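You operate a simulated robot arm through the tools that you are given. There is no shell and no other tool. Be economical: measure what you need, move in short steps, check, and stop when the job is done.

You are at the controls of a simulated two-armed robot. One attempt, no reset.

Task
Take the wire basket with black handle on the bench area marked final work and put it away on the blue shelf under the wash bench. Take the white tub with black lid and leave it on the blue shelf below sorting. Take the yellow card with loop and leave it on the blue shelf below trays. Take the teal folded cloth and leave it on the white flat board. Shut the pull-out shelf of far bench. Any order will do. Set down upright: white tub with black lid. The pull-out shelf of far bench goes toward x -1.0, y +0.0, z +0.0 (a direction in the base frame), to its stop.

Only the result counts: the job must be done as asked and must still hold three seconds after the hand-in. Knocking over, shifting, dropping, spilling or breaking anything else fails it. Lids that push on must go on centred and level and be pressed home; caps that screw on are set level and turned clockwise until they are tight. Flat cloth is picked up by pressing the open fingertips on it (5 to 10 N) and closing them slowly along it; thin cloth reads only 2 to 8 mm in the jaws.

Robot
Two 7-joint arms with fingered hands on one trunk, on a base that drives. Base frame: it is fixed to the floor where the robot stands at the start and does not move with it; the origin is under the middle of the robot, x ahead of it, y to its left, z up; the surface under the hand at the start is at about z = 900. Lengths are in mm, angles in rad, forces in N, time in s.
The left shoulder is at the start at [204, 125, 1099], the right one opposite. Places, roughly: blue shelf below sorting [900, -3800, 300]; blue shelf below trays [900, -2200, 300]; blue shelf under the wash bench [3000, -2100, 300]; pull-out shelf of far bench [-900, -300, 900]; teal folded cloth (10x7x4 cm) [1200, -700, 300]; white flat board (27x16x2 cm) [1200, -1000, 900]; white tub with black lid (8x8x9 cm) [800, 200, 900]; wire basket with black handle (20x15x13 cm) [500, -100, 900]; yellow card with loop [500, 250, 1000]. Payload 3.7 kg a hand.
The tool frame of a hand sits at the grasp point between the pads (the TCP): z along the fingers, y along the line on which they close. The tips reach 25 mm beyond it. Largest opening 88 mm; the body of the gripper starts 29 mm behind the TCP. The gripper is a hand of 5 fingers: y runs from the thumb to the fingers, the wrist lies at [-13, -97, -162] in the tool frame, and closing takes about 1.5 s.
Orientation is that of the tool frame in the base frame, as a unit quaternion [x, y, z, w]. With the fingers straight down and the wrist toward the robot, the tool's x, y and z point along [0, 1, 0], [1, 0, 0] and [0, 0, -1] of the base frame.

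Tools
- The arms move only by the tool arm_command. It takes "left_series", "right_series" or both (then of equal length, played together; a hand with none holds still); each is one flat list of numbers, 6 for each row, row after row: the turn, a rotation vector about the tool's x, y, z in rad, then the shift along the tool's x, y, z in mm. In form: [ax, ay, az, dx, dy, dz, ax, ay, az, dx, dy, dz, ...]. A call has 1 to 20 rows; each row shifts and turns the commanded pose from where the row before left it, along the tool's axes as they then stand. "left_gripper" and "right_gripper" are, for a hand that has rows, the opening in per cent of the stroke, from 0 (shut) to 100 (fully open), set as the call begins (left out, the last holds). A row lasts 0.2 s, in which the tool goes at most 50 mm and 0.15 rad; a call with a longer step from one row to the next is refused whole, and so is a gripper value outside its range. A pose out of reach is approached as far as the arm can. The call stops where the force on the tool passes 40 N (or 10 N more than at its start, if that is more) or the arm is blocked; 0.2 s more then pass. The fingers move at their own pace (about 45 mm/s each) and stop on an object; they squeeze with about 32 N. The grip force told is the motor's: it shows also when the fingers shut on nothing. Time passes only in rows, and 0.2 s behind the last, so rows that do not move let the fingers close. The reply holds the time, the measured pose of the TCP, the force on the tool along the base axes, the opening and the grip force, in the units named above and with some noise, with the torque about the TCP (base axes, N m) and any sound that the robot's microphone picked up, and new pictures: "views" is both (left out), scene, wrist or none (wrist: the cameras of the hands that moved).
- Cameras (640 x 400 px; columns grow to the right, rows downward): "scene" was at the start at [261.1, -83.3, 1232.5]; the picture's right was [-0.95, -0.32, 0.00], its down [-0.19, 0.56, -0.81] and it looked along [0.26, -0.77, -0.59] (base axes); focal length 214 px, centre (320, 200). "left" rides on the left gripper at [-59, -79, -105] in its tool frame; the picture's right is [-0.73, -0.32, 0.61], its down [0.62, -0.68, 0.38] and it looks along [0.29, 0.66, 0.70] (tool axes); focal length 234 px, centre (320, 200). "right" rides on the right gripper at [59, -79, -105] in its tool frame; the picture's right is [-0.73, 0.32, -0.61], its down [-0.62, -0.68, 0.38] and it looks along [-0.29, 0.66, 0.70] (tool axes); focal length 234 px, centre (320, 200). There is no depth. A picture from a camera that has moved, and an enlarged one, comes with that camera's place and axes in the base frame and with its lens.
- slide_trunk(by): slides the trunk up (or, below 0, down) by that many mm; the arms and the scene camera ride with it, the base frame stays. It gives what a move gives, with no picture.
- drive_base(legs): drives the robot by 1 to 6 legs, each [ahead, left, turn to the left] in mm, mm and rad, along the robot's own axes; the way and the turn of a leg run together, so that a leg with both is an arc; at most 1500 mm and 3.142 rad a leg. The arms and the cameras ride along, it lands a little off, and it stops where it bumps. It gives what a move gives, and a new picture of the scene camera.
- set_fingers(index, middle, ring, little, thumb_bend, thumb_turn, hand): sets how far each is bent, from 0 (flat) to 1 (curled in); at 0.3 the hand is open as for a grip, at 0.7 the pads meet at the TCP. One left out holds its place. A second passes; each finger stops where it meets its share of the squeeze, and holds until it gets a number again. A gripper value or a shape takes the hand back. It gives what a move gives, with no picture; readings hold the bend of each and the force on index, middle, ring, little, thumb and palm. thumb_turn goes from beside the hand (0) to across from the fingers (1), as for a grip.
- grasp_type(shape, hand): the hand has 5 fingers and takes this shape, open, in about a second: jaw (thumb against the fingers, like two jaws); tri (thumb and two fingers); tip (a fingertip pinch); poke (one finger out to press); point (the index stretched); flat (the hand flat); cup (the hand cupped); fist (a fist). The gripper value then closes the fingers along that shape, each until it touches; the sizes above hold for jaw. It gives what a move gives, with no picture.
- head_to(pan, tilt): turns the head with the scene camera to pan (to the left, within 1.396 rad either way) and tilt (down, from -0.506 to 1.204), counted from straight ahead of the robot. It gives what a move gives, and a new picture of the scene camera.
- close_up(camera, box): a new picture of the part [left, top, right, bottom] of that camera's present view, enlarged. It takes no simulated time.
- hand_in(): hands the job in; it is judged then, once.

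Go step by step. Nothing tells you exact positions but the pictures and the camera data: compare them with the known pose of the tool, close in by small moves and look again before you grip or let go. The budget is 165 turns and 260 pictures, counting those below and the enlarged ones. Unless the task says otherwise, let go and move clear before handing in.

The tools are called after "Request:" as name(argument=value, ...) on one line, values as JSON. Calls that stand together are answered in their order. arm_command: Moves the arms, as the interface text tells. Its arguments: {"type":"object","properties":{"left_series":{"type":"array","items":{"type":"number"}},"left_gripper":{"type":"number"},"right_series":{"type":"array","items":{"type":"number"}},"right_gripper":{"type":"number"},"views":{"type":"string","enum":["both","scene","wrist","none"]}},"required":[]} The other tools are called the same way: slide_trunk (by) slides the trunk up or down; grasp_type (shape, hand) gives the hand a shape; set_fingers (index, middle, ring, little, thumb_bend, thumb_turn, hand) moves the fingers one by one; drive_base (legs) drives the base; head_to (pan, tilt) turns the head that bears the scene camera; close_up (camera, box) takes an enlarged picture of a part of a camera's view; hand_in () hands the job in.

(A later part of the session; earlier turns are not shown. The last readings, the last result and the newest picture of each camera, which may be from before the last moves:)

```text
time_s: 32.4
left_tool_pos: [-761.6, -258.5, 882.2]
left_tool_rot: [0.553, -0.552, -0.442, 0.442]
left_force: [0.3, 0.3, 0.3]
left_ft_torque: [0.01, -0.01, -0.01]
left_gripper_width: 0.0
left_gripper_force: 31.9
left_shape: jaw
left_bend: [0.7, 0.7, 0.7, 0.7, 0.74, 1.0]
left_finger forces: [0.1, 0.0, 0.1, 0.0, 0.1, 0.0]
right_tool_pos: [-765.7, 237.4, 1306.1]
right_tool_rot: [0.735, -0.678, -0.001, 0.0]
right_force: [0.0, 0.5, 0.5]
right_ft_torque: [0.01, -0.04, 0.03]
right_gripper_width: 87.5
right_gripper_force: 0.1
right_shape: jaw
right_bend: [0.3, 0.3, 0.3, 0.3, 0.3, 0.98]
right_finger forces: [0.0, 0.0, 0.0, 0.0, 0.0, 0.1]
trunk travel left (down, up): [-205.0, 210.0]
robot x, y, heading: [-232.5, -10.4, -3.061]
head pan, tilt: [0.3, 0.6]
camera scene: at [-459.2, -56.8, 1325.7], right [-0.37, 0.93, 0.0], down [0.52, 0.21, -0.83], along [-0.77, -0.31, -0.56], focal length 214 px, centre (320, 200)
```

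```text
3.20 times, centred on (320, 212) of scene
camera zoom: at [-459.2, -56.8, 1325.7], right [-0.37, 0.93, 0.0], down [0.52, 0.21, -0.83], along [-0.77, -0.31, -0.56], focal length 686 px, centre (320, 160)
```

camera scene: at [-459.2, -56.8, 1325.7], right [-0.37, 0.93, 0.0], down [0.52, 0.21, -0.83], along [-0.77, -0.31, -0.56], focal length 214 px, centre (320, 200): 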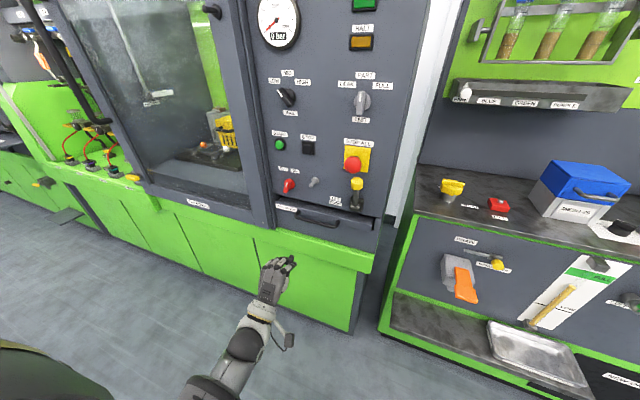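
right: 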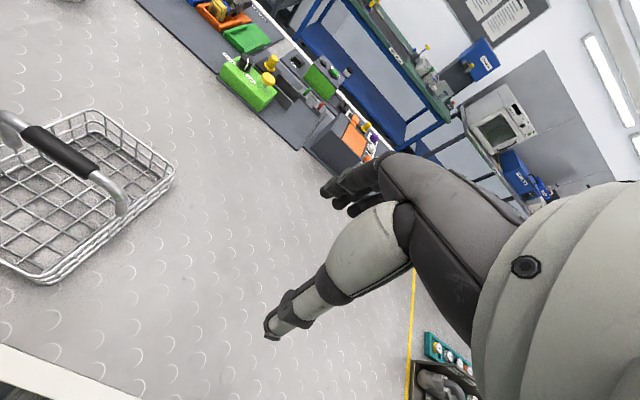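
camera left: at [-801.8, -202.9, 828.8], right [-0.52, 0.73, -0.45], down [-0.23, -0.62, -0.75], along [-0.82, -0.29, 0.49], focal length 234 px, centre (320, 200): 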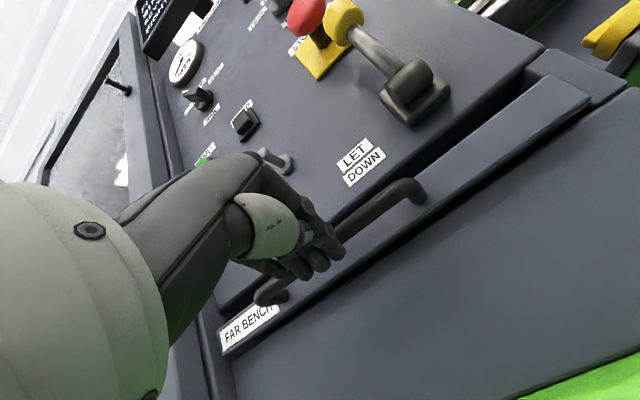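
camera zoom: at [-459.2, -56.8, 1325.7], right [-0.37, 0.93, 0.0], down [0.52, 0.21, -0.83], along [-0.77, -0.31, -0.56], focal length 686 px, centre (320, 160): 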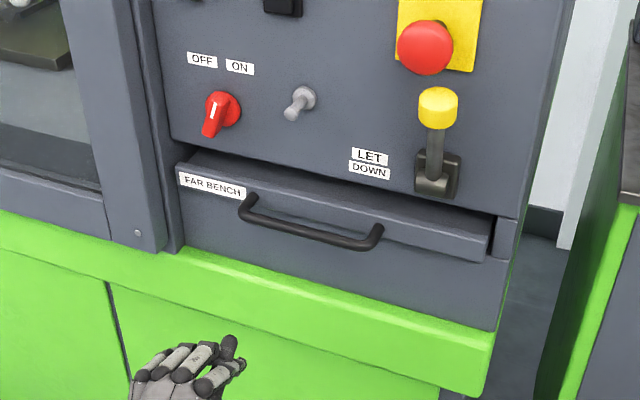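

The shelf stopped twice at the same place, so it is closed. Now I lift the left hand, bring it back to tool-down and open it.

Request:
arm_command(left_gripper=100, left_series=[0, 0, 0, 0, 39, -9, 0, 0, 0, 0, 39, -9, 0, 0, 0, 0, 39, -9, 0, 0, 0, 0, 39, -9, 0, 0, 0, 0, 39, -9, 0, 0, 0, 0, 39, -9, 0, 0, 0, 0, 39, -9, 0, 0, 0, 0, 39, -9, 0.15, 0, 0, 0, 0, 0, 0.15, 0, 0, 0, 0, 0, 0.15, 0, 0, 0, 0, 0, 0.15, 0, 0, 0, 0, 0, 0.15, 0, 0, 0, 0, 0, 0.15, 0, 0, 0, 0, 0, 0.15, 0, 0, 0, 0, 0, 0.15, 0, 0, 0, 0, 0, 0.15, 0, -0.078, 0, 0, 0], views="none")

Request:
drive_base(legs=[[-30, 0, 0], [0, 0, 3.06]])

Request:
head_to(pan=0.4, tilt=0.7)

```text
refused: row 17 steps farther than a row can; nothing moved
```

```text
time_s: 38.2
left_tool_pos: [334.7, -223.4, 882.6]
left_tool_rot: [0.724, 0.289, 0.228, 0.583]
left_force: [-14.7, 8.1, 1.0]
left_ft_torque: [0.05, 0.09, 0.47]
left_gripper_width: 0.0
left_gripper_force: 31.8
left_shape: jaw
left_bend: [0.7, 0.7, 0.7, 0.7, 0.74, 1.0]
left_finger forces: [0.0, 0.1, 6.1, 13.2, 0.0, 0.0]
right_tool_pos: [-10.6, -564.3, 1306.3]
right_tool_rot: [0.911, 0.412, 0.001, 0.001]
right_force: [-0.7, -0.4, -1.0]
right_ft_torque: [-0.02, 0.02, 0.02]
right_gripper_width: 88.1
right_gripper_force: 0.0
right_shape: jaw
right_bend: [0.3, 0.3, 0.3, 0.3, 0.3, 0.98]
right_finger forces: [0.0, 0.0, 0.0, 0.0, 0.0, 0.0]
trunk travel left (down, up): [-205.0, 210.0]
robot x, y, heading: [-203.1, -8.0, -0.718]
head pan, tilt: [0.3, 0.6]
stopped in leg 2: the force on the tool passed its limit at 51 N (the readings are from after the stop); the commanded pose is now the measured one
camera scene: at [-14.4, -141.4, 1325.8], right [-0.41, -0.91, 0.0], down [-0.51, 0.23, -0.83], along [0.75, -0.34, -0.56], focal length 214 px, centre (320, 200)
```

scene: 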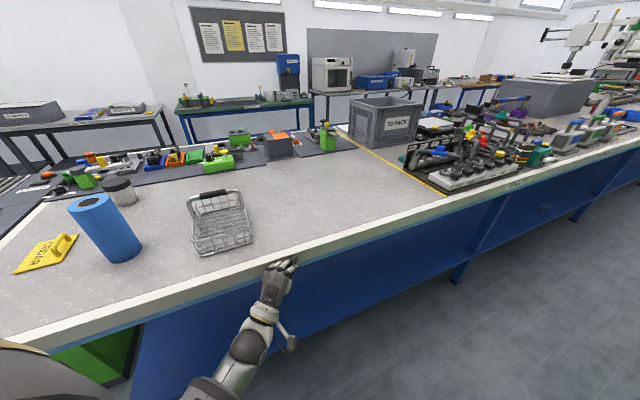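

```text
time_s: 38.9
left_tool_pos: [334.5, -223.7, 881.4]
left_tool_rot: [0.724, 0.289, 0.228, 0.583]
left_force: [-19.5, 7.7, -0.4]
left_ft_torque: [0.04, 0.09, 0.55]
left_gripper_width: 0.0
left_gripper_force: 32.4
left_shape: jaw
left_bend: [0.7, 0.7, 0.7, 0.7, 0.74, 1.0]
left_finger forces: [0.0, 0.0, 8.6, 15.7, 0.0, 0.0]
right_tool_pos: [-10.8, -565.2, 1305.3]
right_tool_rot: [0.911, 0.411, 0.001, 0.001]
right_force: [0.2, 0.0, -0.2]
right_ft_torque: [0.01, 0.03, -0.02]
right_gripper_width: 87.5
right_gripper_force: 0.2
right_shape: jaw
right_bend: [0.3, 0.3, 0.3, 0.3, 0.3, 0.98]
right_finger forces: [0.0, 0.0, 0.1, 0.0, 0.0, 0.1]
trunk travel left (down, up): [-205.0, 210.0]
robot x, y, heading: [-203.1, -10.1, -0.723]
head pan, tilt: [0.4, 0.7]
camera scene: at [-14.9, -132.2, 1317.3], right [-0.32, -0.95, 0.0], down [-0.61, 0.2, -0.77], along [0.73, -0.24, -0.64], focal length 214 px, centre (320, 200)
```

scene: 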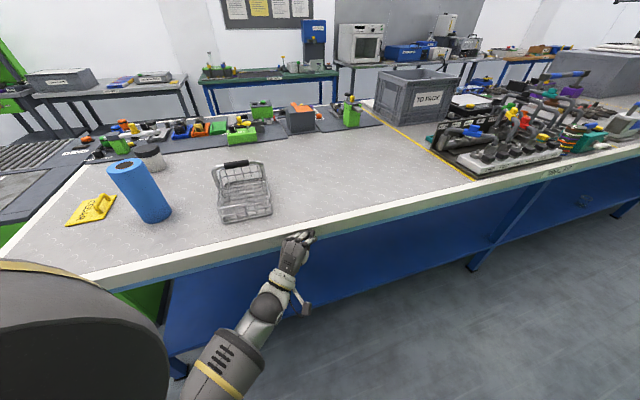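

The refused raise let the hand bump the bench edge during the turn; nothing appears displaced. I turn back a bit, then raise the arm properly.

Request:
drive_base(legs=[[-40, 0, -0.35]])

Request:
arm_command(left_gripper=100, left_series=[0, 0, 0, 0, 39, -9, 0, 0, 0, 0, 39, -9, 0, 0, 0, 0, 39, -9, 0, 0, 0, 0, 39, -9, 0, 0, 0, 0, 39, -9, 0, 0, 0, 0, 39, -9, 0, 0, 0, 0, 39, -9, 0, 0, 0, 0, 39, -9, 0.15, 0, 0, 0, 0, 0, 0.15, 0, 0, 0, 0, 0, 0.15, 0, 0, 0, 0, 0, 0.15, 0, 0, 0, 0, 0, 0.15, 0, 0, 0, 0, 0, 0.15, 0, 0, 0, 0, 0, 0.15, 0, 0, 0, 0, 0, 0.15, 0, 0, 0, 0, 0, 0.15, 0, 0, 0, 0, 0], views="scene")

Request:
close_up(camera="scene", box=[200, 150, 600, 400])

```text
time_s: 40.4
left_tool_pos: [207.3, -360.5, 881.3]
left_tool_rot: [0.763, 0.163, 0.127, 0.612]
left_force: [0.4, -0.8, -0.1]
left_ft_torque: [-0.01, -0.01, 0.02]
left_gripper_width: 0.1
left_gripper_force: 31.3
left_shape: jaw
left_bend: [0.7, 0.7, 0.7, 0.7, 0.74, 1.0]
left_finger forces: [0.0, 0.0, 0.0, 0.0, 0.0, 0.0]
right_tool_pos: [-231.3, -566.5, 1305.5]
right_tool_rot: [0.968, 0.252, 0.0, 0.0]
right_force: [-0.5, 0.5, 0.8]
right_ft_torque: [0.04, 0.04, 0.0]
right_gripper_width: 87.7
right_gripper_force: 0.1
right_shape: jaw
right_bend: [0.3, 0.3, 0.3, 0.3, 0.3, 0.98]
right_finger forces: [0.1, 0.1, 0.0, 0.0, 0.1, 0.1]
trunk travel left (down, up): [-205.0, 210.0]
robot x, y, heading: [-226.6, 21.3, -1.059]
head pan, tilt: [0.4, 0.7]
camera scene: at [-90.4, -157.8, 1316.9], right [-0.61, -0.79, 0.0], down [-0.51, 0.4, -0.77], along [0.6, -0.47, -0.64], focal length 214 px, centre (320, 200)
```

scene: 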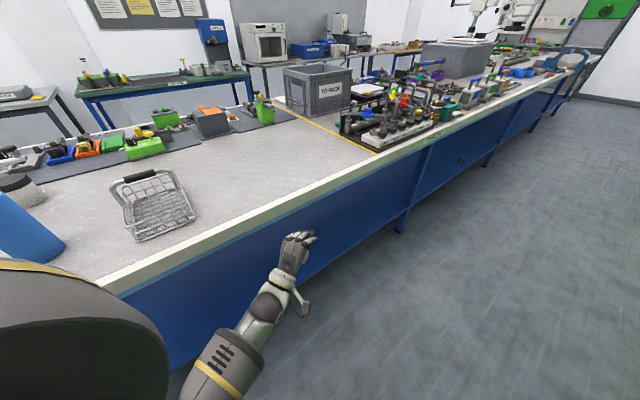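

```text
time_s: 44.0
left_tool_pos: [226.3, -380.0, 1195.6]
left_tool_rot: [0.978, 0.207, -0.005, -0.001]
left_force: [-1.2, 0.2, 0.0]
left_ft_torque: [0.01, -0.02, -0.03]
left_gripper_width: 87.8
left_gripper_force: 0.1
left_shape: jaw
left_bend: [0.3, 0.3, 0.3, 0.3, 0.3, 0.98]
left_finger forces: [0.0, 0.0, 0.0, 0.0, 0.1, 0.1]
left hand out of reach, approached as far as the arm can: row 7, 8, 9
right_tool_pos: [-231.0, -566.4, 1304.3]
right_tool_rot: [0.968, 0.252, 0.0, 0.0]
right_force: [0.4, 0.2, -0.8]
right_ft_torque: [0.01, 0.0, -0.04]
right_gripper_width: 87.7
right_gripper_force: 0.1
right_shape: jaw
right_bend: [0.3, 0.3, 0.3, 0.3, 0.3, 0.98]
right_finger forces: [0.1, 0.0, 0.0, 0.1, 0.0, 0.0]
trunk travel left (down, up): [-205.0, 210.0]
robot x, y, heading: [-226.4, 22.4, -1.061]
head pan, tilt: [0.4, 0.7]
camera scene: at [-89.9, -157.6, 1316.9], right [-0.61, -0.79, 0.0], down [-0.51, 0.4, -0.77], along [0.6, -0.47, -0.64], focal length 214 px, centre (320, 200)
```

scene: 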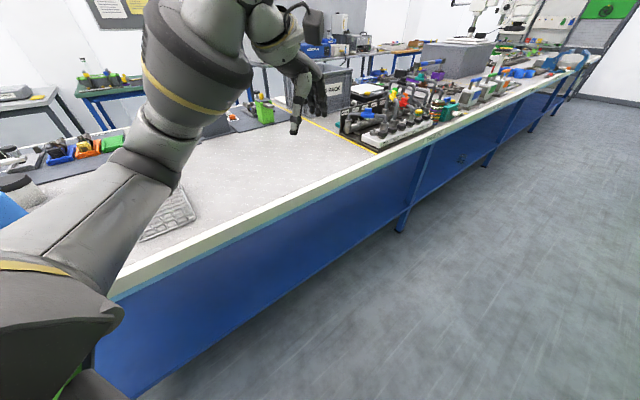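

```text
1.60 times, centred on (400, 275) of scene
camera zoom: at [-89.9, -157.6, 1316.9], right [-0.61, -0.79, 0.0], down [-0.51, 0.4, -0.77], along [0.6, -0.47, -0.64], focal length 343 px, centre (192, 80)
```

zoom: 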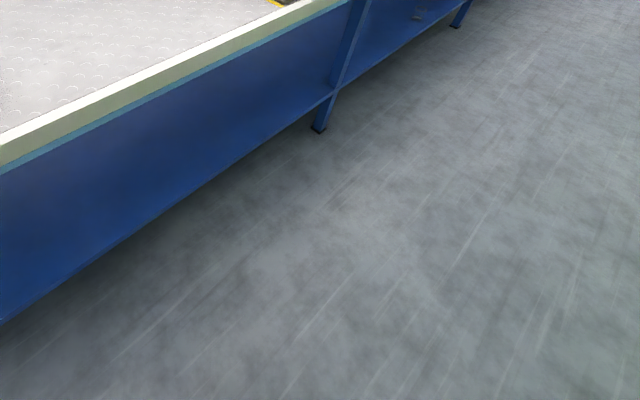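

The shelf under the bench is an open blue surface. I raise the trunk, face the bench again and move left toward the tub and card.

Request:
slide_trunk(by=120)

Request:
drive_base(legs=[[0, 0, 1.06], [180, 260, 0]])

Request:
head_to(pan=-0.1, tilt=0.85)

```text
time_s: 45.5
left_tool_pos: [226.0, -381.6, 1314.3]
left_tool_rot: [0.979, 0.206, -0.003, 0.001]
left_force: [0.1, 0.1, -0.7]
left_ft_torque: [0.01, 0.01, 0.0]
left_gripper_width: 87.8
left_gripper_force: 0.0
left_shape: jaw
left_bend: [0.3, 0.3, 0.3, 0.3, 0.3, 0.98]
left_finger forces: [0.0, 0.0, 0.1, 0.1, 0.0, 0.1]
right_tool_pos: [-230.0, -568.0, 1425.6]
right_tool_rot: [0.968, 0.253, 0.0, -0.002]
right_force: [-0.6, -0.2, 0.2]
right_ft_torque: [0.0, -0.03, 0.01]
right_gripper_width: 87.7
right_gripper_force: 0.0
right_shape: jaw
right_bend: [0.3, 0.3, 0.3, 0.3, 0.3, 0.98]
right_finger forces: [0.0, 0.0, 0.1, 0.1, 0.0, 0.0]
trunk travel left (down, up): [-325.0, 90.0]
robot x, y, heading: [-226.6, 24.5, -1.064]
head pan, tilt: [0.4, 0.7]
```

```text
time_s: 51.0
left_tool_pos: [549.0, 457.7, 1315.4]
left_tool_rot: [0.754, 0.657, -0.002, 0.002]
left_force: [0.0, 0.1, 0.4]
left_ft_torque: [-0.01, -0.01, -0.02]
left_gripper_width: 87.6
left_gripper_force: 0.2
left_shape: jaw
left_bend: [0.3, 0.3, 0.3, 0.3, 0.3, 0.98]
left_finger forces: [0.0, 0.0, 0.0, 0.2, 0.0, 0.1]
right_tool_pos: [467.8, -30.2, 1426.1]
right_tool_rot: [0.723, 0.691, -0.001, -0.001]
right_force: [0.2, 0.0, 0.7]
right_ft_torque: [-0.02, -0.04, 0.01]
right_gripper_width: 87.8
right_gripper_force: 0.1
right_shape: jaw
right_bend: [0.3, 0.3, 0.3, 0.3, 0.3, 0.98]
right_finger forces: [0.1, 0.0, 0.0, 0.1, 0.1, 0.0]
trunk travel left (down, up): [-325.0, 90.0]
robot x, y, heading: [-30.8, 282.0, -0.042]
head pan, tilt: [0.4, 0.7]
camera scene: at [98.5, 309.8, 1441.3], right [0.35, -0.94, 0.0], down [-0.6, -0.22, -0.76], along [0.72, 0.27, -0.64], focal length 214 px, centre (320, 200)
```

scene: 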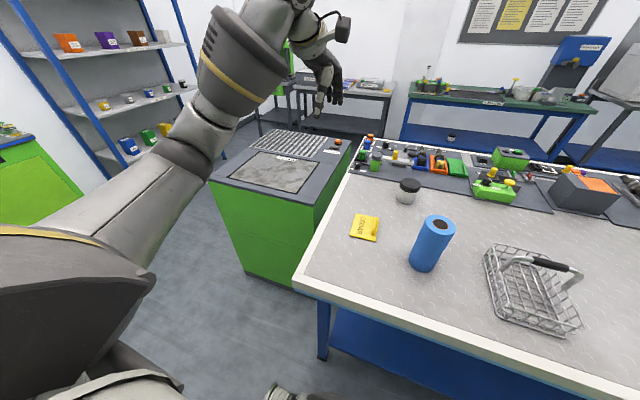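

```text
time_s: 51.9
left_tool_pos: [549.8, 458.0, 1315.5]
left_tool_rot: [0.754, 0.657, -0.002, 0.003]
left_force: [0.2, -0.5, -0.2]
left_ft_torque: [0.02, 0.01, 0.0]
left_gripper_width: 87.8
left_gripper_force: 0.2
left_shape: jaw
left_bend: [0.3, 0.3, 0.3, 0.3, 0.3, 0.98]
left_finger forces: [0.0, 0.1, 0.0, 0.0, 0.0, 0.0]
right_tool_pos: [466.4, -29.3, 1425.3]
right_tool_rot: [0.722, 0.692, 0.001, 0.0]
right_force: [-1.4, 0.0, -0.6]
right_ft_torque: [0.01, 0.0, 0.0]
right_gripper_width: 87.7
right_gripper_force: 0.1
right_shape: jaw
right_bend: [0.3, 0.3, 0.3, 0.3, 0.3, 0.98]
right_finger forces: [0.0, 0.1, 0.0, 0.1, 0.0, 0.1]
trunk travel left (down, up): [-325.0, 90.0]
robot x, y, heading: [-32.8, 285.3, -0.042]
head pan, tilt: [-0.099, 0.85]
camera scene: at [96.2, 268.9, 1429.0], right [-0.14, -0.99, 0.0], down [-0.74, 0.11, -0.66], along [0.65, -0.09, -0.75], focal length 214 px, centre (320, 200)
```

scene: 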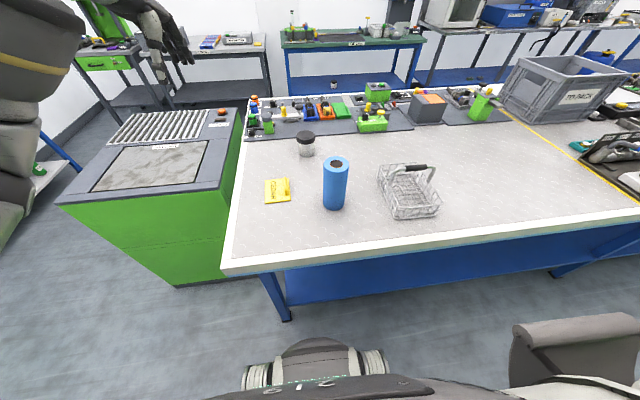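

Raising the trunk also leans it back, so I lower it for reach, then check where things stand.

Request:
slide_trunk(by=-140)

Request:
head_to(pan=0.0, tilt=0.8)

Request:
close_up(camera="right", box=[0, 0, 640, 400])

```text
time_s: 53.6
left_tool_pos: [546.5, 457.9, 1176.5]
left_tool_rot: [0.754, 0.657, -0.002, 0.003]
left_force: [0.5, -0.4, -0.5]
left_ft_torque: [0.02, 0.0, 0.03]
left_gripper_width: 87.7
left_gripper_force: 0.1
left_shape: jaw
left_bend: [0.3, 0.3, 0.3, 0.3, 0.3, 0.98]
left_finger forces: [0.0, 0.1, 0.0, 0.0, 0.0, 0.1]
right_tool_pos: [465.9, -29.6, 1288.4]
right_tool_rot: [0.722, 0.691, 0.0, 0.0]
right_force: [-0.9, 0.6, -0.5]
right_ft_torque: [-0.01, -0.02, 0.0]
right_gripper_width: 87.6
right_gripper_force: 0.1
right_shape: jaw
right_bend: [0.3, 0.3, 0.3, 0.3, 0.3, 0.98]
right_finger forces: [0.0, 0.0, 0.1, 0.0, 0.0, 0.1]
trunk travel left (down, up): [-185.0, 230.0]
robot x, y, heading: [-29.0, 280.8, -0.044]
head pan, tilt: [-0.099, 0.85]
```

```text
time_s: 54.3
left_tool_pos: [548.5, 458.8, 1176.1]
left_tool_rot: [0.754, 0.657, -0.002, 0.003]
left_force: [0.1, -0.8, -0.3]
left_ft_torque: [0.01, 0.0, 0.03]
left_gripper_width: 88.1
left_gripper_force: 0.1
left_shape: jaw
left_bend: [0.3, 0.3, 0.3, 0.3, 0.3, 0.98]
left_finger forces: [0.0, 0.0, 0.0, 0.0, 0.0, 0.0]
right_tool_pos: [466.9, -29.8, 1287.1]
right_tool_rot: [0.722, 0.691, 0.0, 0.0]
right_force: [-0.3, 0.6, 0.2]
right_ft_torque: [0.04, -0.01, 0.03]
right_gripper_width: 87.8
right_gripper_force: 0.3
right_shape: jaw
right_bend: [0.3, 0.3, 0.3, 0.3, 0.3, 0.98]
right_finger forces: [0.0, 0.0, 0.0, 0.0, 0.1, 0.0]
trunk travel left (down, up): [-185.0, 230.0]
robot x, y, heading: [-34.1, 283.7, -0.044]
head pan, tilt: [0.0, 0.799]
camera scene: at [215.3, 271.4, 1286.7], right [-0.04, -1.0, 0.0], down [-0.72, 0.03, -0.7], along [0.7, -0.03, -0.72], focal length 214 px, centre (320, 200)
```

scene: 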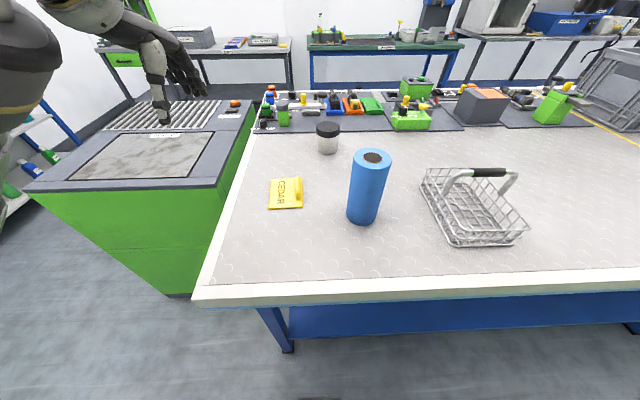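

```text
1.00 times, centred on (320, 200) of right (not enlarged: the box is as wide or as high as the picture)
camera zoom: at [391.0, 33.9, 1390.4], right [0.29, -0.74, 0.61], down [-0.71, -0.59, -0.38], along [0.64, -0.32, -0.7], focal length 234 px, centre (320, 200)
```

zoom: 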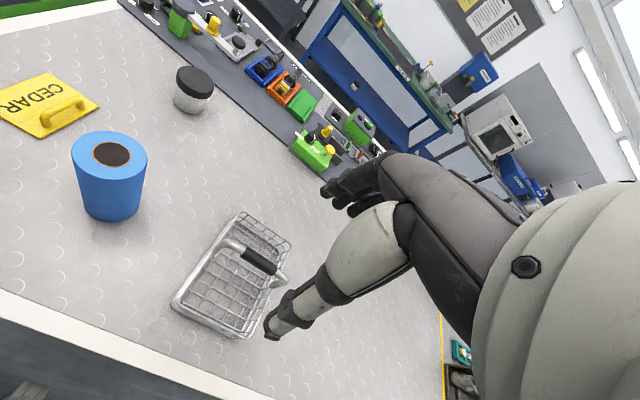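

The tub lid is around (800,218,985). I bring the right hand above and behind it at height, then lower a little to look.

Request:
arm_command(right_gripper=100, right_series=[0, 0, 0, 36, 31, 0, 0, 0, 0, 36, 31, 0, 0, 0, 0, 36, 31, 0, 0, 0, 0, 36, 31, 0, 0, 0, 0, 36, 31, 0, 0, 0, 0, 36, 31, 0, 0, 0, 0, 36, 31, 0, 0, 0, 0, 0, 0, 40, 0, 0, 0, 0, 0, 40, 0, 0, 0, 0, 0, 40])

```text
time_s: 56.5
left_tool_pos: [548.1, 457.8, 1175.3]
left_tool_rot: [0.754, 0.657, -0.002, 0.002]
left_force: [0.2, -1.2, 0.3]
left_ft_torque: [0.03, 0.02, 0.01]
left_gripper_width: 87.9
left_gripper_force: 0.2
left_shape: jaw
left_bend: [0.3, 0.3, 0.3, 0.3, 0.3, 0.98]
left_finger forces: [0.0, 0.1, 0.1, 0.0, 0.1, 0.1]
right_tool_pos: [694.6, 213.3, 1166.6]
right_tool_rot: [0.723, 0.691, 0.0, 0.0]
right_force: [0.4, -0.1, -0.3]
right_ft_torque: [0.04, 0.02, 0.03]
right_gripper_width: 87.7
right_gripper_force: 0.1
right_shape: jaw
right_bend: [0.3, 0.3, 0.3, 0.3, 0.3, 0.98]
right_finger forces: [0.0, 0.1, 0.2, 0.0, 0.0, 0.0]
trunk travel left (down, up): [-185.0, 230.0]
robot x, y, heading: [-32.4, 278.3, -0.04]
head pan, tilt: [0.0, 0.799]
camera scene: at [215.9, 270.7, 1286.6], right [-0.04, -1.0, 0.0], down [-0.72, 0.03, -0.7], along [0.7, -0.03, -0.72], focal length 214 px, centre (320, 200)
camera right: at [617.5, 277.4, 1270.7], right [0.29, -0.74, 0.61], down [-0.71, -0.59, -0.38], along [0.64, -0.32, -0.7], focal length 234 px, centre (320, 200)
```

scene: 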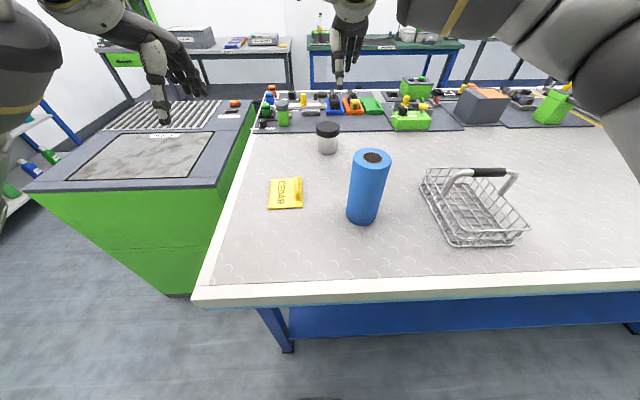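
right: 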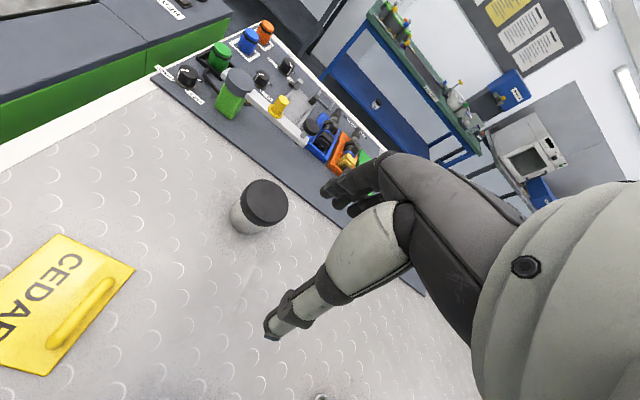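

The lid centre is near (812,226), z≈978. I spread the fingers slightly wider and hover above it.

Request:
arm_command(right_series=[0, 0, 0, 6, 38, 0, 0, 0, 0, 6, 38, 0, 0, 0, 0, 6, 38, 0, 0, 0, 0, 0, 0, 40, 0, 0, 0, 0, 0, 40], views="none")

Request:
set_fingers(hand="right", index=0.15, middle=0.15, ring=0.15, little=0.15, thumb_bend=0.15, thumb_turn=1.0)

Request:
close_up(camera="right", box=[0, 0, 640, 400])

Request:
close_up(camera="scene", box=[240, 50, 440, 175])

```text
time_s: 57.7
left_tool_pos: [548.9, 460.4, 1174.2]
left_tool_rot: [0.754, 0.657, -0.002, 0.003]
left_force: [-0.1, 0.1, 0.4]
left_ft_torque: [0.0, -0.01, 0.0]
left_gripper_width: 87.4
left_gripper_force: 0.0
left_shape: jaw
left_bend: [0.3, 0.3, 0.3, 0.3, 0.3, 0.98]
left_finger forces: [0.0, 0.1, 0.0, 0.0, 0.1, 0.0]
right_tool_pos: [807.7, 224.0, 1084.1]
right_tool_rot: [0.721, 0.693, 0.0, 0.0]
right_force: [0.1, 0.6, 0.4]
right_ft_torque: [-0.02, 0.01, -0.01]
right_gripper_width: 87.5
right_gripper_force: 0.1
right_shape: jaw
right_bend: [0.3, 0.3, 0.3, 0.3, 0.3, 0.98]
right_finger forces: [0.0, 0.0, 0.1, 0.1, 0.0, 0.0]
trunk travel left (down, up): [-185.0, 230.0]
robot x, y, heading: [-33.9, 282.1, -0.045]
head pan, tilt: [0.0, 0.799]
```

```text
time_s: 58.7
left_tool_pos: [549.2, 458.1, 1174.5]
left_tool_rot: [0.754, 0.657, -0.002, 0.002]
left_force: [0.2, 0.3, 0.3]
left_ft_torque: [0.02, -0.01, 0.01]
left_gripper_width: 87.8
left_gripper_force: 0.1
left_shape: jaw
left_bend: [0.3, 0.3, 0.3, 0.3, 0.3, 0.98]
left_finger forces: [0.1, 0.1, 0.1, 0.0, 0.0, 0.1]
right_tool_pos: [807.4, 223.2, 1087.9]
right_tool_rot: [0.722, 0.692, 0.0, 0.0]
right_force: [-0.4, -0.3, 0.1]
right_ft_torque: [0.07, -0.03, -0.01]
right_gripper_width: 112.3
right_gripper_force: 0.1
right_shape: fingers
right_bend: [0.15, 0.15, 0.15, 0.15, 0.15, 0.96]
right_finger forces: [0.1, 0.1, 0.1, 0.0, 0.0, 0.1]
trunk travel left (down, up): [-185.0, 230.0]
robot x, y, heading: [-32.6, 282.4, -0.045]
head pan, tilt: [0.0, 0.799]
```

```text
1.00 times, centred on (320, 200) of right (not enlarged: the box is as wide or as high as the picture)
camera zoom: at [731.0, 287.3, 1191.5], right [0.29, -0.74, 0.61], down [-0.71, -0.59, -0.38], along [0.64, -0.32, -0.7], focal length 234 px, centre (320, 200)
```

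zoom: 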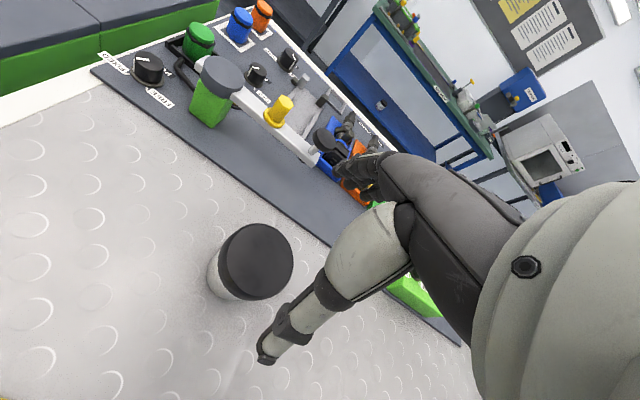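

```text
3.20 times, centred on (340, 112) of scene
camera zoom: at [215.2, 271.4, 1286.8], right [-0.04, -1.0, 0.0], down [-0.72, 0.03, -0.7], along [0.7, -0.03, -0.72], focal length 686 px, centre (256, 480)
```

zoom: 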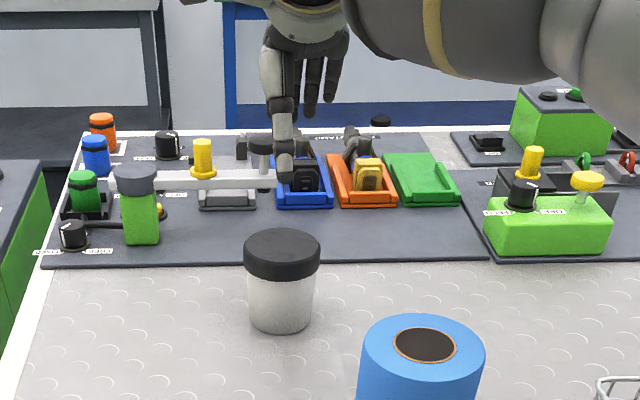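

The opening is now 112 mm, ample. I centre the hand and lower to z≈966.

Request:
arm_command(right_series=[0, 0, 0, 2.5, 4, 30, 0, 0, 0, 0, 0, 30, 0, 0, 0, 0, 0, 30, 0, 0, 0, 0, 0, 15, 0, 0, 0, 0, 0, 15])

Request:
close_up(camera="scene", box=[240, 50, 440, 175])

```text
time_s: 59.9
left_tool_pos: [548.8, 457.9, 1175.4]
left_tool_rot: [0.755, 0.656, -0.002, 0.003]
left_force: [0.2, 0.0, -0.6]
left_ft_torque: [-0.02, -0.02, -0.01]
left_gripper_width: 87.7
left_gripper_force: 0.0
left_shape: jaw
left_bend: [0.3, 0.3, 0.3, 0.3, 0.3, 0.98]
left_finger forces: [0.0, 0.0, 0.0, 0.0, 0.0, 0.0]
right_tool_pos: [814.4, 226.1, 964.4]
right_tool_rot: [0.723, 0.691, 0.001, 0.0]
right_force: [0.0, -0.6, 0.0]
right_ft_torque: [-0.02, 0.02, -0.01]
right_gripper_width: 112.5
right_gripper_force: 0.0
right_shape: fingers
right_bend: [0.15, 0.15, 0.15, 0.15, 0.15, 0.96]
right_finger forces: [0.0, 0.1, 0.0, 0.0, 0.1, 0.0]
trunk travel left (down, up): [-185.0, 230.0]
robot x, y, heading: [-29.8, 283.4, -0.041]
head pan, tilt: [0.0, 0.799]
camera scene: at [215.7, 271.4, 1286.6], right [-0.04, -1.0, 0.0], down [-0.72, 0.03, -0.7], along [0.7, -0.03, -0.72], focal length 214 px, centre (320, 200)
camera right: at [737.6, 290.4, 1069.7], right [0.29, -0.74, 0.61], down [-0.71, -0.59, -0.38], along [0.64, -0.32, -0.7], focal length 234 px, centre (320, 200)
```

scene: 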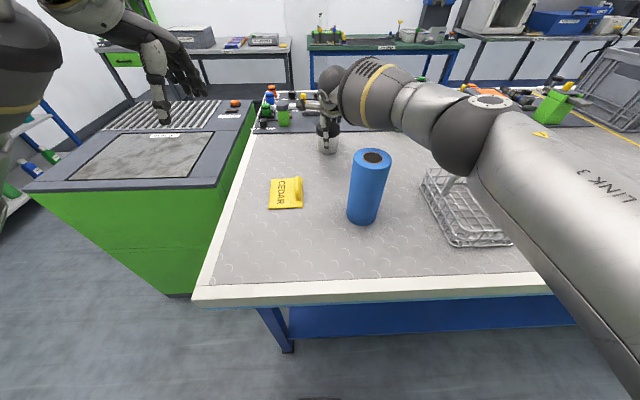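
right: 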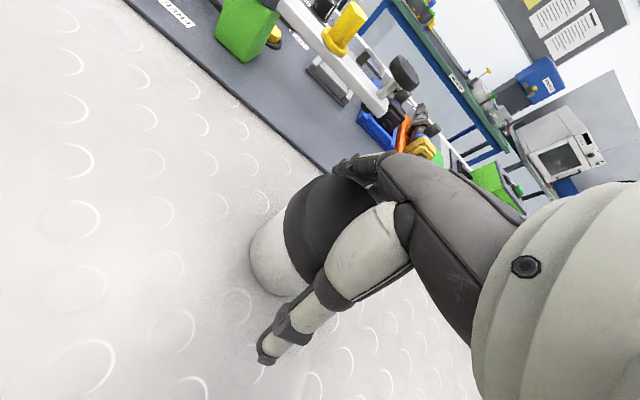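

```text
3.20 times, centred on (340, 112) of scene
camera zoom: at [215.7, 271.4, 1286.6], right [-0.04, -1.0, 0.0], down [-0.72, 0.03, -0.7], along [0.7, -0.03, -0.72], focal length 686 px, centre (256, 480)
```

zoom: 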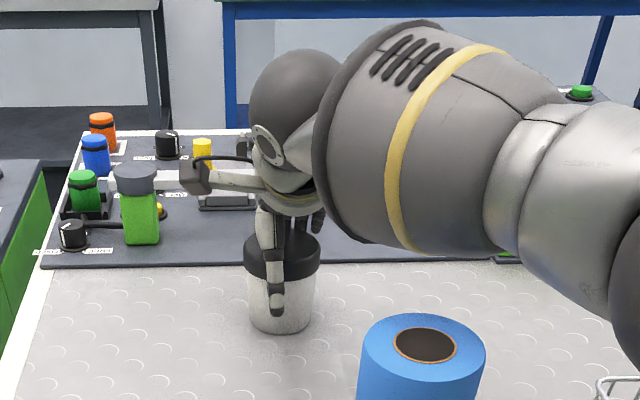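

The thumb is centred on the near side and the fingers are behind the tub. I close.

Request:
arm_command(right_gripper=0, right_series=[0, 0, 0, 0, 0, 0, 0, 0, 0, 0, 0, 0, 0, 0, 0, 0, 0, 0, 0, 0, 0, 0, 0, 0, 0, 0, 0, 0, 0, 0, 0, 0, 0, 0, 0, 0, 0, 0, 0, 0, 0, 0, 0, 0, 0, 0, 0, 0])

Request:
close_up(camera="scene", box=[240, 50, 440, 175])

```text
time_s: 61.7
left_tool_pos: [548.7, 458.5, 1174.8]
left_tool_rot: [0.754, 0.657, -0.002, 0.004]
left_force: [-0.4, -0.1, -0.7]
left_ft_torque: [-0.02, 0.0, 0.03]
left_gripper_width: 88.1
left_gripper_force: 0.2
left_shape: jaw
left_bend: [0.3, 0.3, 0.3, 0.3, 0.3, 0.98]
left_finger forces: [0.0, 0.0, 0.0, 0.0, 0.1, 0.0]
right_tool_pos: [813.4, 225.9, 966.5]
right_tool_rot: [0.722, 0.692, 0.001, 0.0]
right_force: [1.5, 0.5, 1.0]
right_ft_torque: [-0.01, -0.14, 0.05]
right_gripper_width: 58.3
right_gripper_force: 32.2
right_shape: jaw
right_bend: [0.26, 0.36, 0.35, 0.42, 0.6, 0.98]
right_finger forces: [21.7, 12.0, 3.7, 1.8, 38.4, 0.1]
trunk travel left (down, up): [-185.0, 230.0]
robot x, y, heading: [-32.0, 282.4, -0.04]
head pan, tilt: [0.0, 0.799]
camera scene: at [215.3, 271.5, 1286.7], right [-0.04, -1.0, 0.0], down [-0.72, 0.03, -0.7], along [0.7, -0.03, -0.72], focal length 214 px, centre (320, 200)
camera right: at [737.2, 290.5, 1070.3], right [0.29, -0.74, 0.61], down [-0.71, -0.59, -0.38], along [0.64, -0.32, -0.7], focal length 234 px, centre (320, 200)
```

scene: 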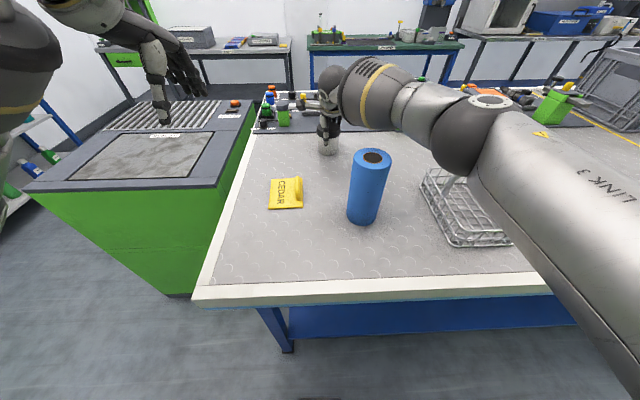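
right: 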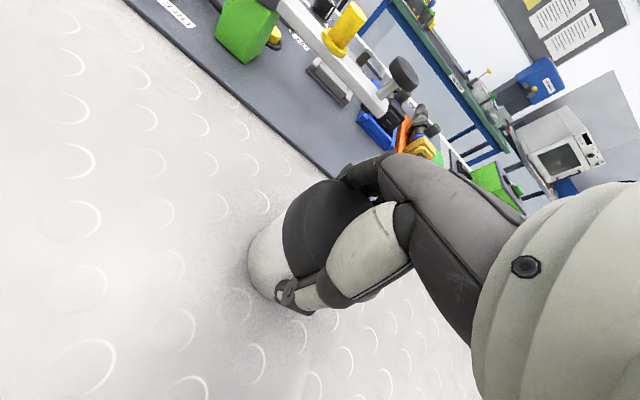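

```text
3.20 times, centred on (340, 112) of scene
camera zoom: at [215.3, 271.5, 1286.7], right [-0.04, -1.0, 0.0], down [-0.72, 0.03, -0.7], along [0.7, -0.03, -0.72], focal length 686 px, centre (256, 480)
```

zoom: 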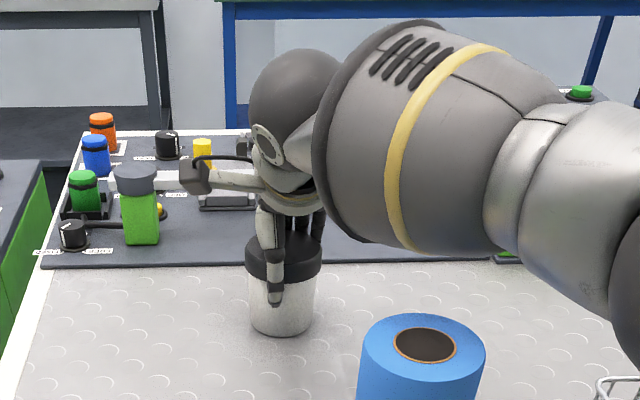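

The grip holds 32 N, index against thumb mainly. I lift 60 mm and check.

Request:
arm_command(right_series=[0, 0, 0, 0, 0, -15, 0, 0, 0, 0, 0, -15, 0, 0, 0, 0, 0, -30])

Request:
close_up(camera="scene", box=[240, 50, 440, 175])

```text
time_s: 62.5
left_tool_pos: [548.2, 458.6, 1175.2]
left_tool_rot: [0.755, 0.656, -0.002, 0.003]
left_force: [-0.5, -0.6, 0.4]
left_ft_torque: [0.0, 0.02, 0.07]
left_gripper_width: 88.0
left_gripper_force: 0.0
left_shape: jaw
left_bend: [0.3, 0.3, 0.3, 0.3, 0.3, 0.98]
left_finger forces: [0.1, 0.0, 0.0, 0.0, 0.0, 0.1]
right_tool_pos: [812.4, 228.0, 1026.1]
right_tool_rot: [0.722, 0.692, -0.001, 0.0]
right_force: [-0.2, -0.1, -1.4]
right_ft_torque: [0.02, 0.03, 0.03]
right_gripper_width: 58.1
right_gripper_force: 32.1
right_shape: jaw
right_bend: [0.26, 0.37, 0.36, 0.42, 0.6, 0.98]
right_finger forces: [21.2, 11.8, 3.7, 1.6, 38.9, 0.0]
trunk travel left (down, up): [-185.0, 230.0]
robot x, y, heading: [-33.9, 280.7, -0.041]
head pan, tilt: [0.0, 0.799]
camera scene: at [214.5, 271.7, 1287.0], right [-0.04, -1.0, 0.0], down [-0.72, 0.03, -0.7], along [0.7, -0.03, -0.72], focal length 214 px, centre (320, 200)
camera right: at [736.2, 291.7, 1131.1], right [0.29, -0.74, 0.61], down [-0.71, -0.59, -0.38], along [0.64, -0.32, -0.7], focal length 234 px, centre (320, 200)
```

scene: 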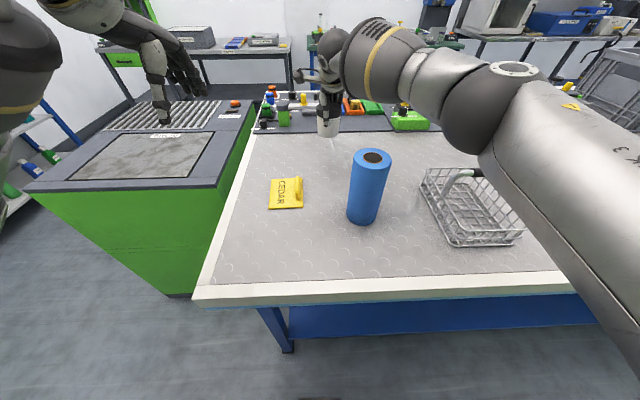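
right: 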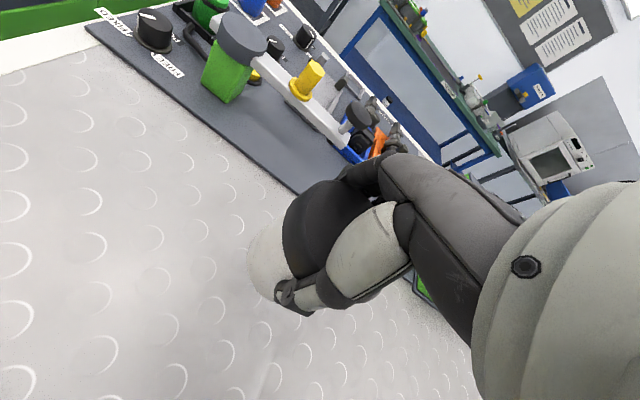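

```text
3.20 times, centred on (340, 112) of scene
camera zoom: at [214.5, 271.7, 1287.0], right [-0.04, -1.0, 0.0], down [-0.72, 0.03, -0.7], along [0.7, -0.03, -0.72], focal length 686 px, centre (256, 480)
```

zoom: 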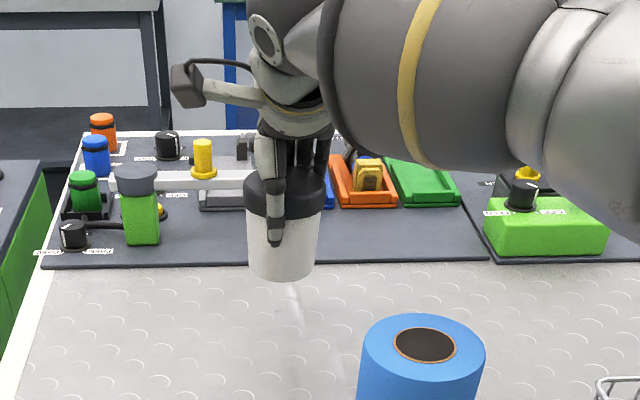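

The tub is up, level and firm. I raise it above the roll and swing it back to the right side.

Request:
arm_command(right_series=[0, 0, 0, 0, 0, -37, 0, 0, 0, 0, 0, -37, 0, 0, 0, 0, 0, -37, 0, 0, 0, 0, 0, -37, 0, 0, 0, 0, 0, -37, 0, 0, 0, 0, 0, -37, 0, 0, 0, -26, -32, 0, 0, 0, 0, -26, -32, 0, 0, 0, 0, -26, -32, 0, 0, 0, 0, -26, -32, 0, 0, 0, 0, -26, -32, 0, 0, 0, 0, -26, -32, 0, 0, 0, 0, -26, -32, 0, 0, 0, 0, -26, -32, 0, 0, 0, 0, -26, -32, 0, 0, 0, 0, -26, -32, 0], views="scene")

Request:
close_up(camera="left", box=[0, 0, 640, 400])

Request:
close_up(camera="scene", box=[220, 130, 380, 230])

```text
time_s: 65.9
left_tool_pos: [549.6, 457.5, 1174.7]
left_tool_rot: [0.755, 0.656, -0.002, 0.003]
left_force: [0.2, -0.7, 0.2]
left_ft_torque: [-0.01, 0.0, -0.02]
left_gripper_width: 87.4
left_gripper_force: 0.1
left_shape: jaw
left_bend: [0.3, 0.3, 0.3, 0.3, 0.3, 0.98]
left_finger forces: [0.0, 0.0, 0.1, 0.0, 0.0, 0.0]
right_tool_pos: [784.6, 174.2, 1264.5]
right_tool_rot: [0.722, 0.691, -0.001, -0.001]
right_force: [0.5, -0.2, -1.2]
right_ft_torque: [0.04, 0.0, 0.02]
right_gripper_width: 58.3
right_gripper_force: 32.2
right_shape: jaw
right_bend: [0.26, 0.37, 0.36, 0.42, 0.6, 0.98]
right_finger forces: [21.0, 11.7, 3.8, 1.4, 38.2, 0.1]
right hand out of reach, approached as far as the arm can: row 5, 6, 7, 8, 9, 10, 11, 12, 13, 14, 15, 16
trunk travel left (down, up): [-185.0, 230.0]
robot x, y, heading: [-33.3, 283.3, -0.044]
head pan, tilt: [0.0, 0.799]
camera scene: at [215.3, 271.4, 1286.8], right [-0.04, -1.0, 0.0], down [-0.72, 0.03, -0.7], along [0.7, -0.03, -0.72], focal length 214 px, centre (320, 200)
```

scene: 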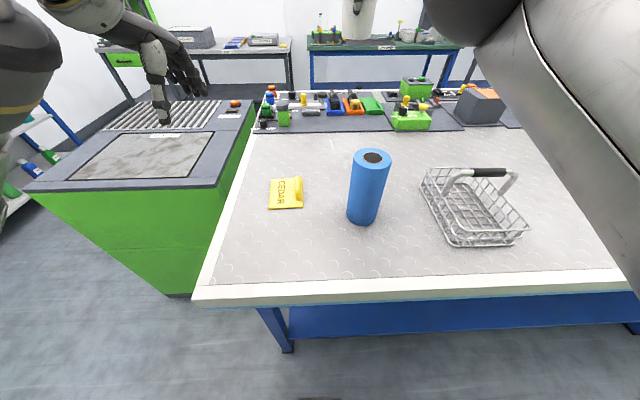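

```text
1.00 times, centred on (320, 200) of left (not enlarged: the box is as wide or as high as the picture)
camera zoom: at [461.9, 410.6, 1280.5], right [-0.42, -0.68, -0.6], down [-0.59, 0.71, -0.39], along [0.69, 0.19, -0.7], focal length 234 px, centre (320, 200)
```

zoom: 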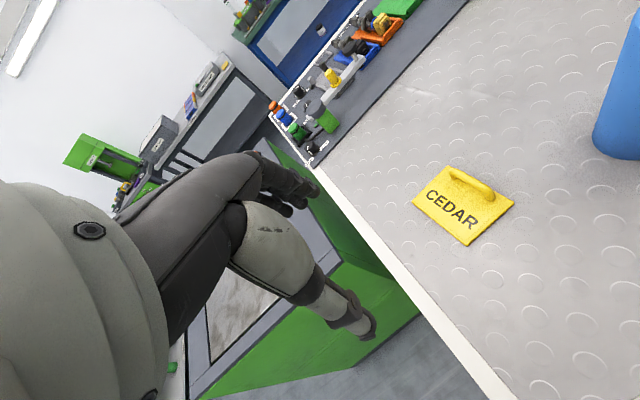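

```text
4.00 times, centred on (300, 180) of scene
camera zoom: at [215.3, 271.4, 1286.8], right [-0.04, -1.0, 0.0], down [-0.72, 0.03, -0.7], along [0.7, -0.03, -0.72], focal length 858 px, centre (400, 280)
```

zoom: 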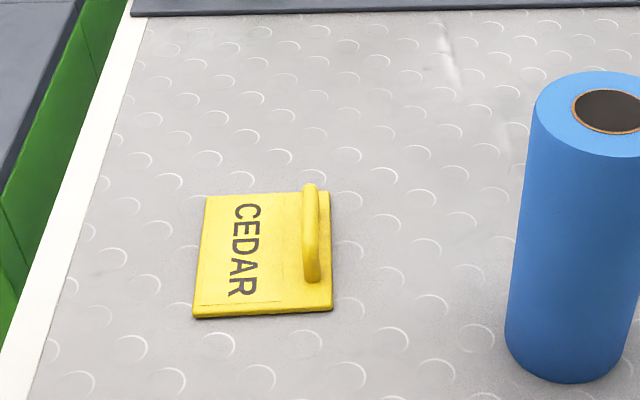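

The right arm stalled at the height limit. I repeat a null step with lowering to see if it follows.

Request:
arm_command(right_series=[0, 0, 0, 0, 0, 10, 0, 0, 0, 0, 0, 0, 0, 0, 0, 0, 0, 0, 0, 0, 0, 0, 0, 0], views="none")

```text
time_s: 66.9
left_tool_pos: [548.2, 458.6, 1175.2]
left_tool_rot: [0.754, 0.657, -0.002, 0.003]
left_force: [0.4, -0.3, -0.5]
left_ft_torque: [0.0, 0.0, 0.01]
left_gripper_width: 87.9
left_gripper_force: 0.1
left_shape: jaw
left_bend: [0.3, 0.3, 0.3, 0.3, 0.3, 0.98]
left_finger forces: [0.0, 0.0, 0.0, 0.0, 0.1, 0.1]
right_tool_pos: [789.5, 177.2, 1256.7]
right_tool_rot: [0.722, 0.692, 0.0, -0.001]
right_force: [0.5, 0.1, -1.5]
right_ft_torque: [-0.01, -0.02, -0.02]
right_gripper_width: 57.7
right_gripper_force: 32.1
right_shape: jaw
right_bend: [0.26, 0.37, 0.36, 0.42, 0.6, 0.98]
right_finger forces: [21.0, 11.7, 3.8, 1.4, 38.2, 0.0]
right hand out of reach, approached as far as the arm can: row 1
trunk travel left (down, up): [-185.0, 230.0]
robot x, y, heading: [-32.3, 282.5, -0.045]
head pan, tilt: [0.0, 0.799]
```

I lower slightly, then move sideways first and then back, which keeps clear of the roll.

Request:
arm_command(right_series=[0, 0, 0, 0, 0, 30, 0, 0, 0, 0, 0, 30, 0, 0, 0, -40, 0, 0, 0, 0, 0, -40, 0, 0, 0, 0, 0, -40, 0, 0, 0, 0, 0, -40, 0, 0, 0, 0, 0, -40, 0, 0, 0, 0, 0, -10, -38, 0, 0, 0, 0, -10, -38, 0, 0, 0, 0, -10, -38, 0, 0, 0, 0, -10, -38, 0, 0, 0, 0, -10, -38, 0, 0, 0, 0, -10, -38, 0, 0, 0, 0, -10, -38, 0], views="scene")

```text
time_s: 69.9
left_tool_pos: [547.9, 457.7, 1175.6]
left_tool_rot: [0.754, 0.657, -0.002, 0.003]
left_force: [0.3, 0.4, 0.8]
left_ft_torque: [0.01, -0.01, 0.0]
left_gripper_width: 88.3
left_gripper_force: 0.0
left_shape: jaw
left_bend: [0.3, 0.3, 0.3, 0.3, 0.3, 0.98]
left_finger forces: [0.0, 0.0, 0.0, 0.0, 0.0, 0.1]
right_tool_pos: [528.9, -81.0, 1207.4]
right_tool_rot: [0.723, 0.691, 0.0, 0.0]
right_force: [0.2, 0.2, -0.7]
right_ft_torque: [-0.01, -0.02, 0.03]
right_gripper_width: 57.6
right_gripper_force: 32.0
right_shape: jaw
right_bend: [0.27, 0.37, 0.37, 0.43, 0.61, 0.98]
right_finger forces: [20.6, 11.6, 3.8, 1.2, 37.1, 0.0]
right hand out of reach, approached as far as the arm can: row 1, 2
trunk travel left (down, up): [-185.0, 230.0]
robot x, y, heading: [-32.1, 284.2, -0.045]
head pan, tilt: [0.0, 0.799]
camera scene: at [214.3, 270.9, 1287.1], right [-0.04, -1.0, 0.0], down [-0.72, 0.03, -0.7], along [0.7, -0.03, -0.72], focal length 214 px, centre (320, 200)
```

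scene: 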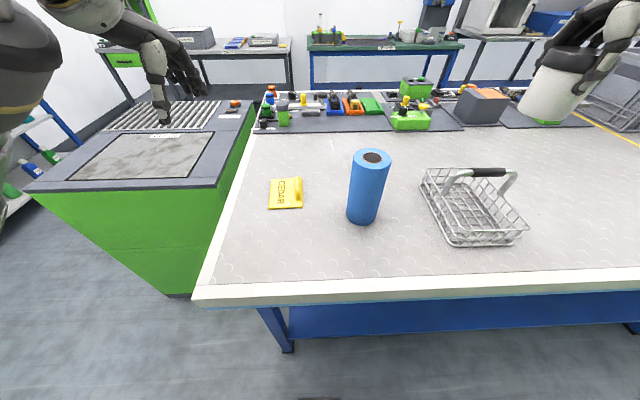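

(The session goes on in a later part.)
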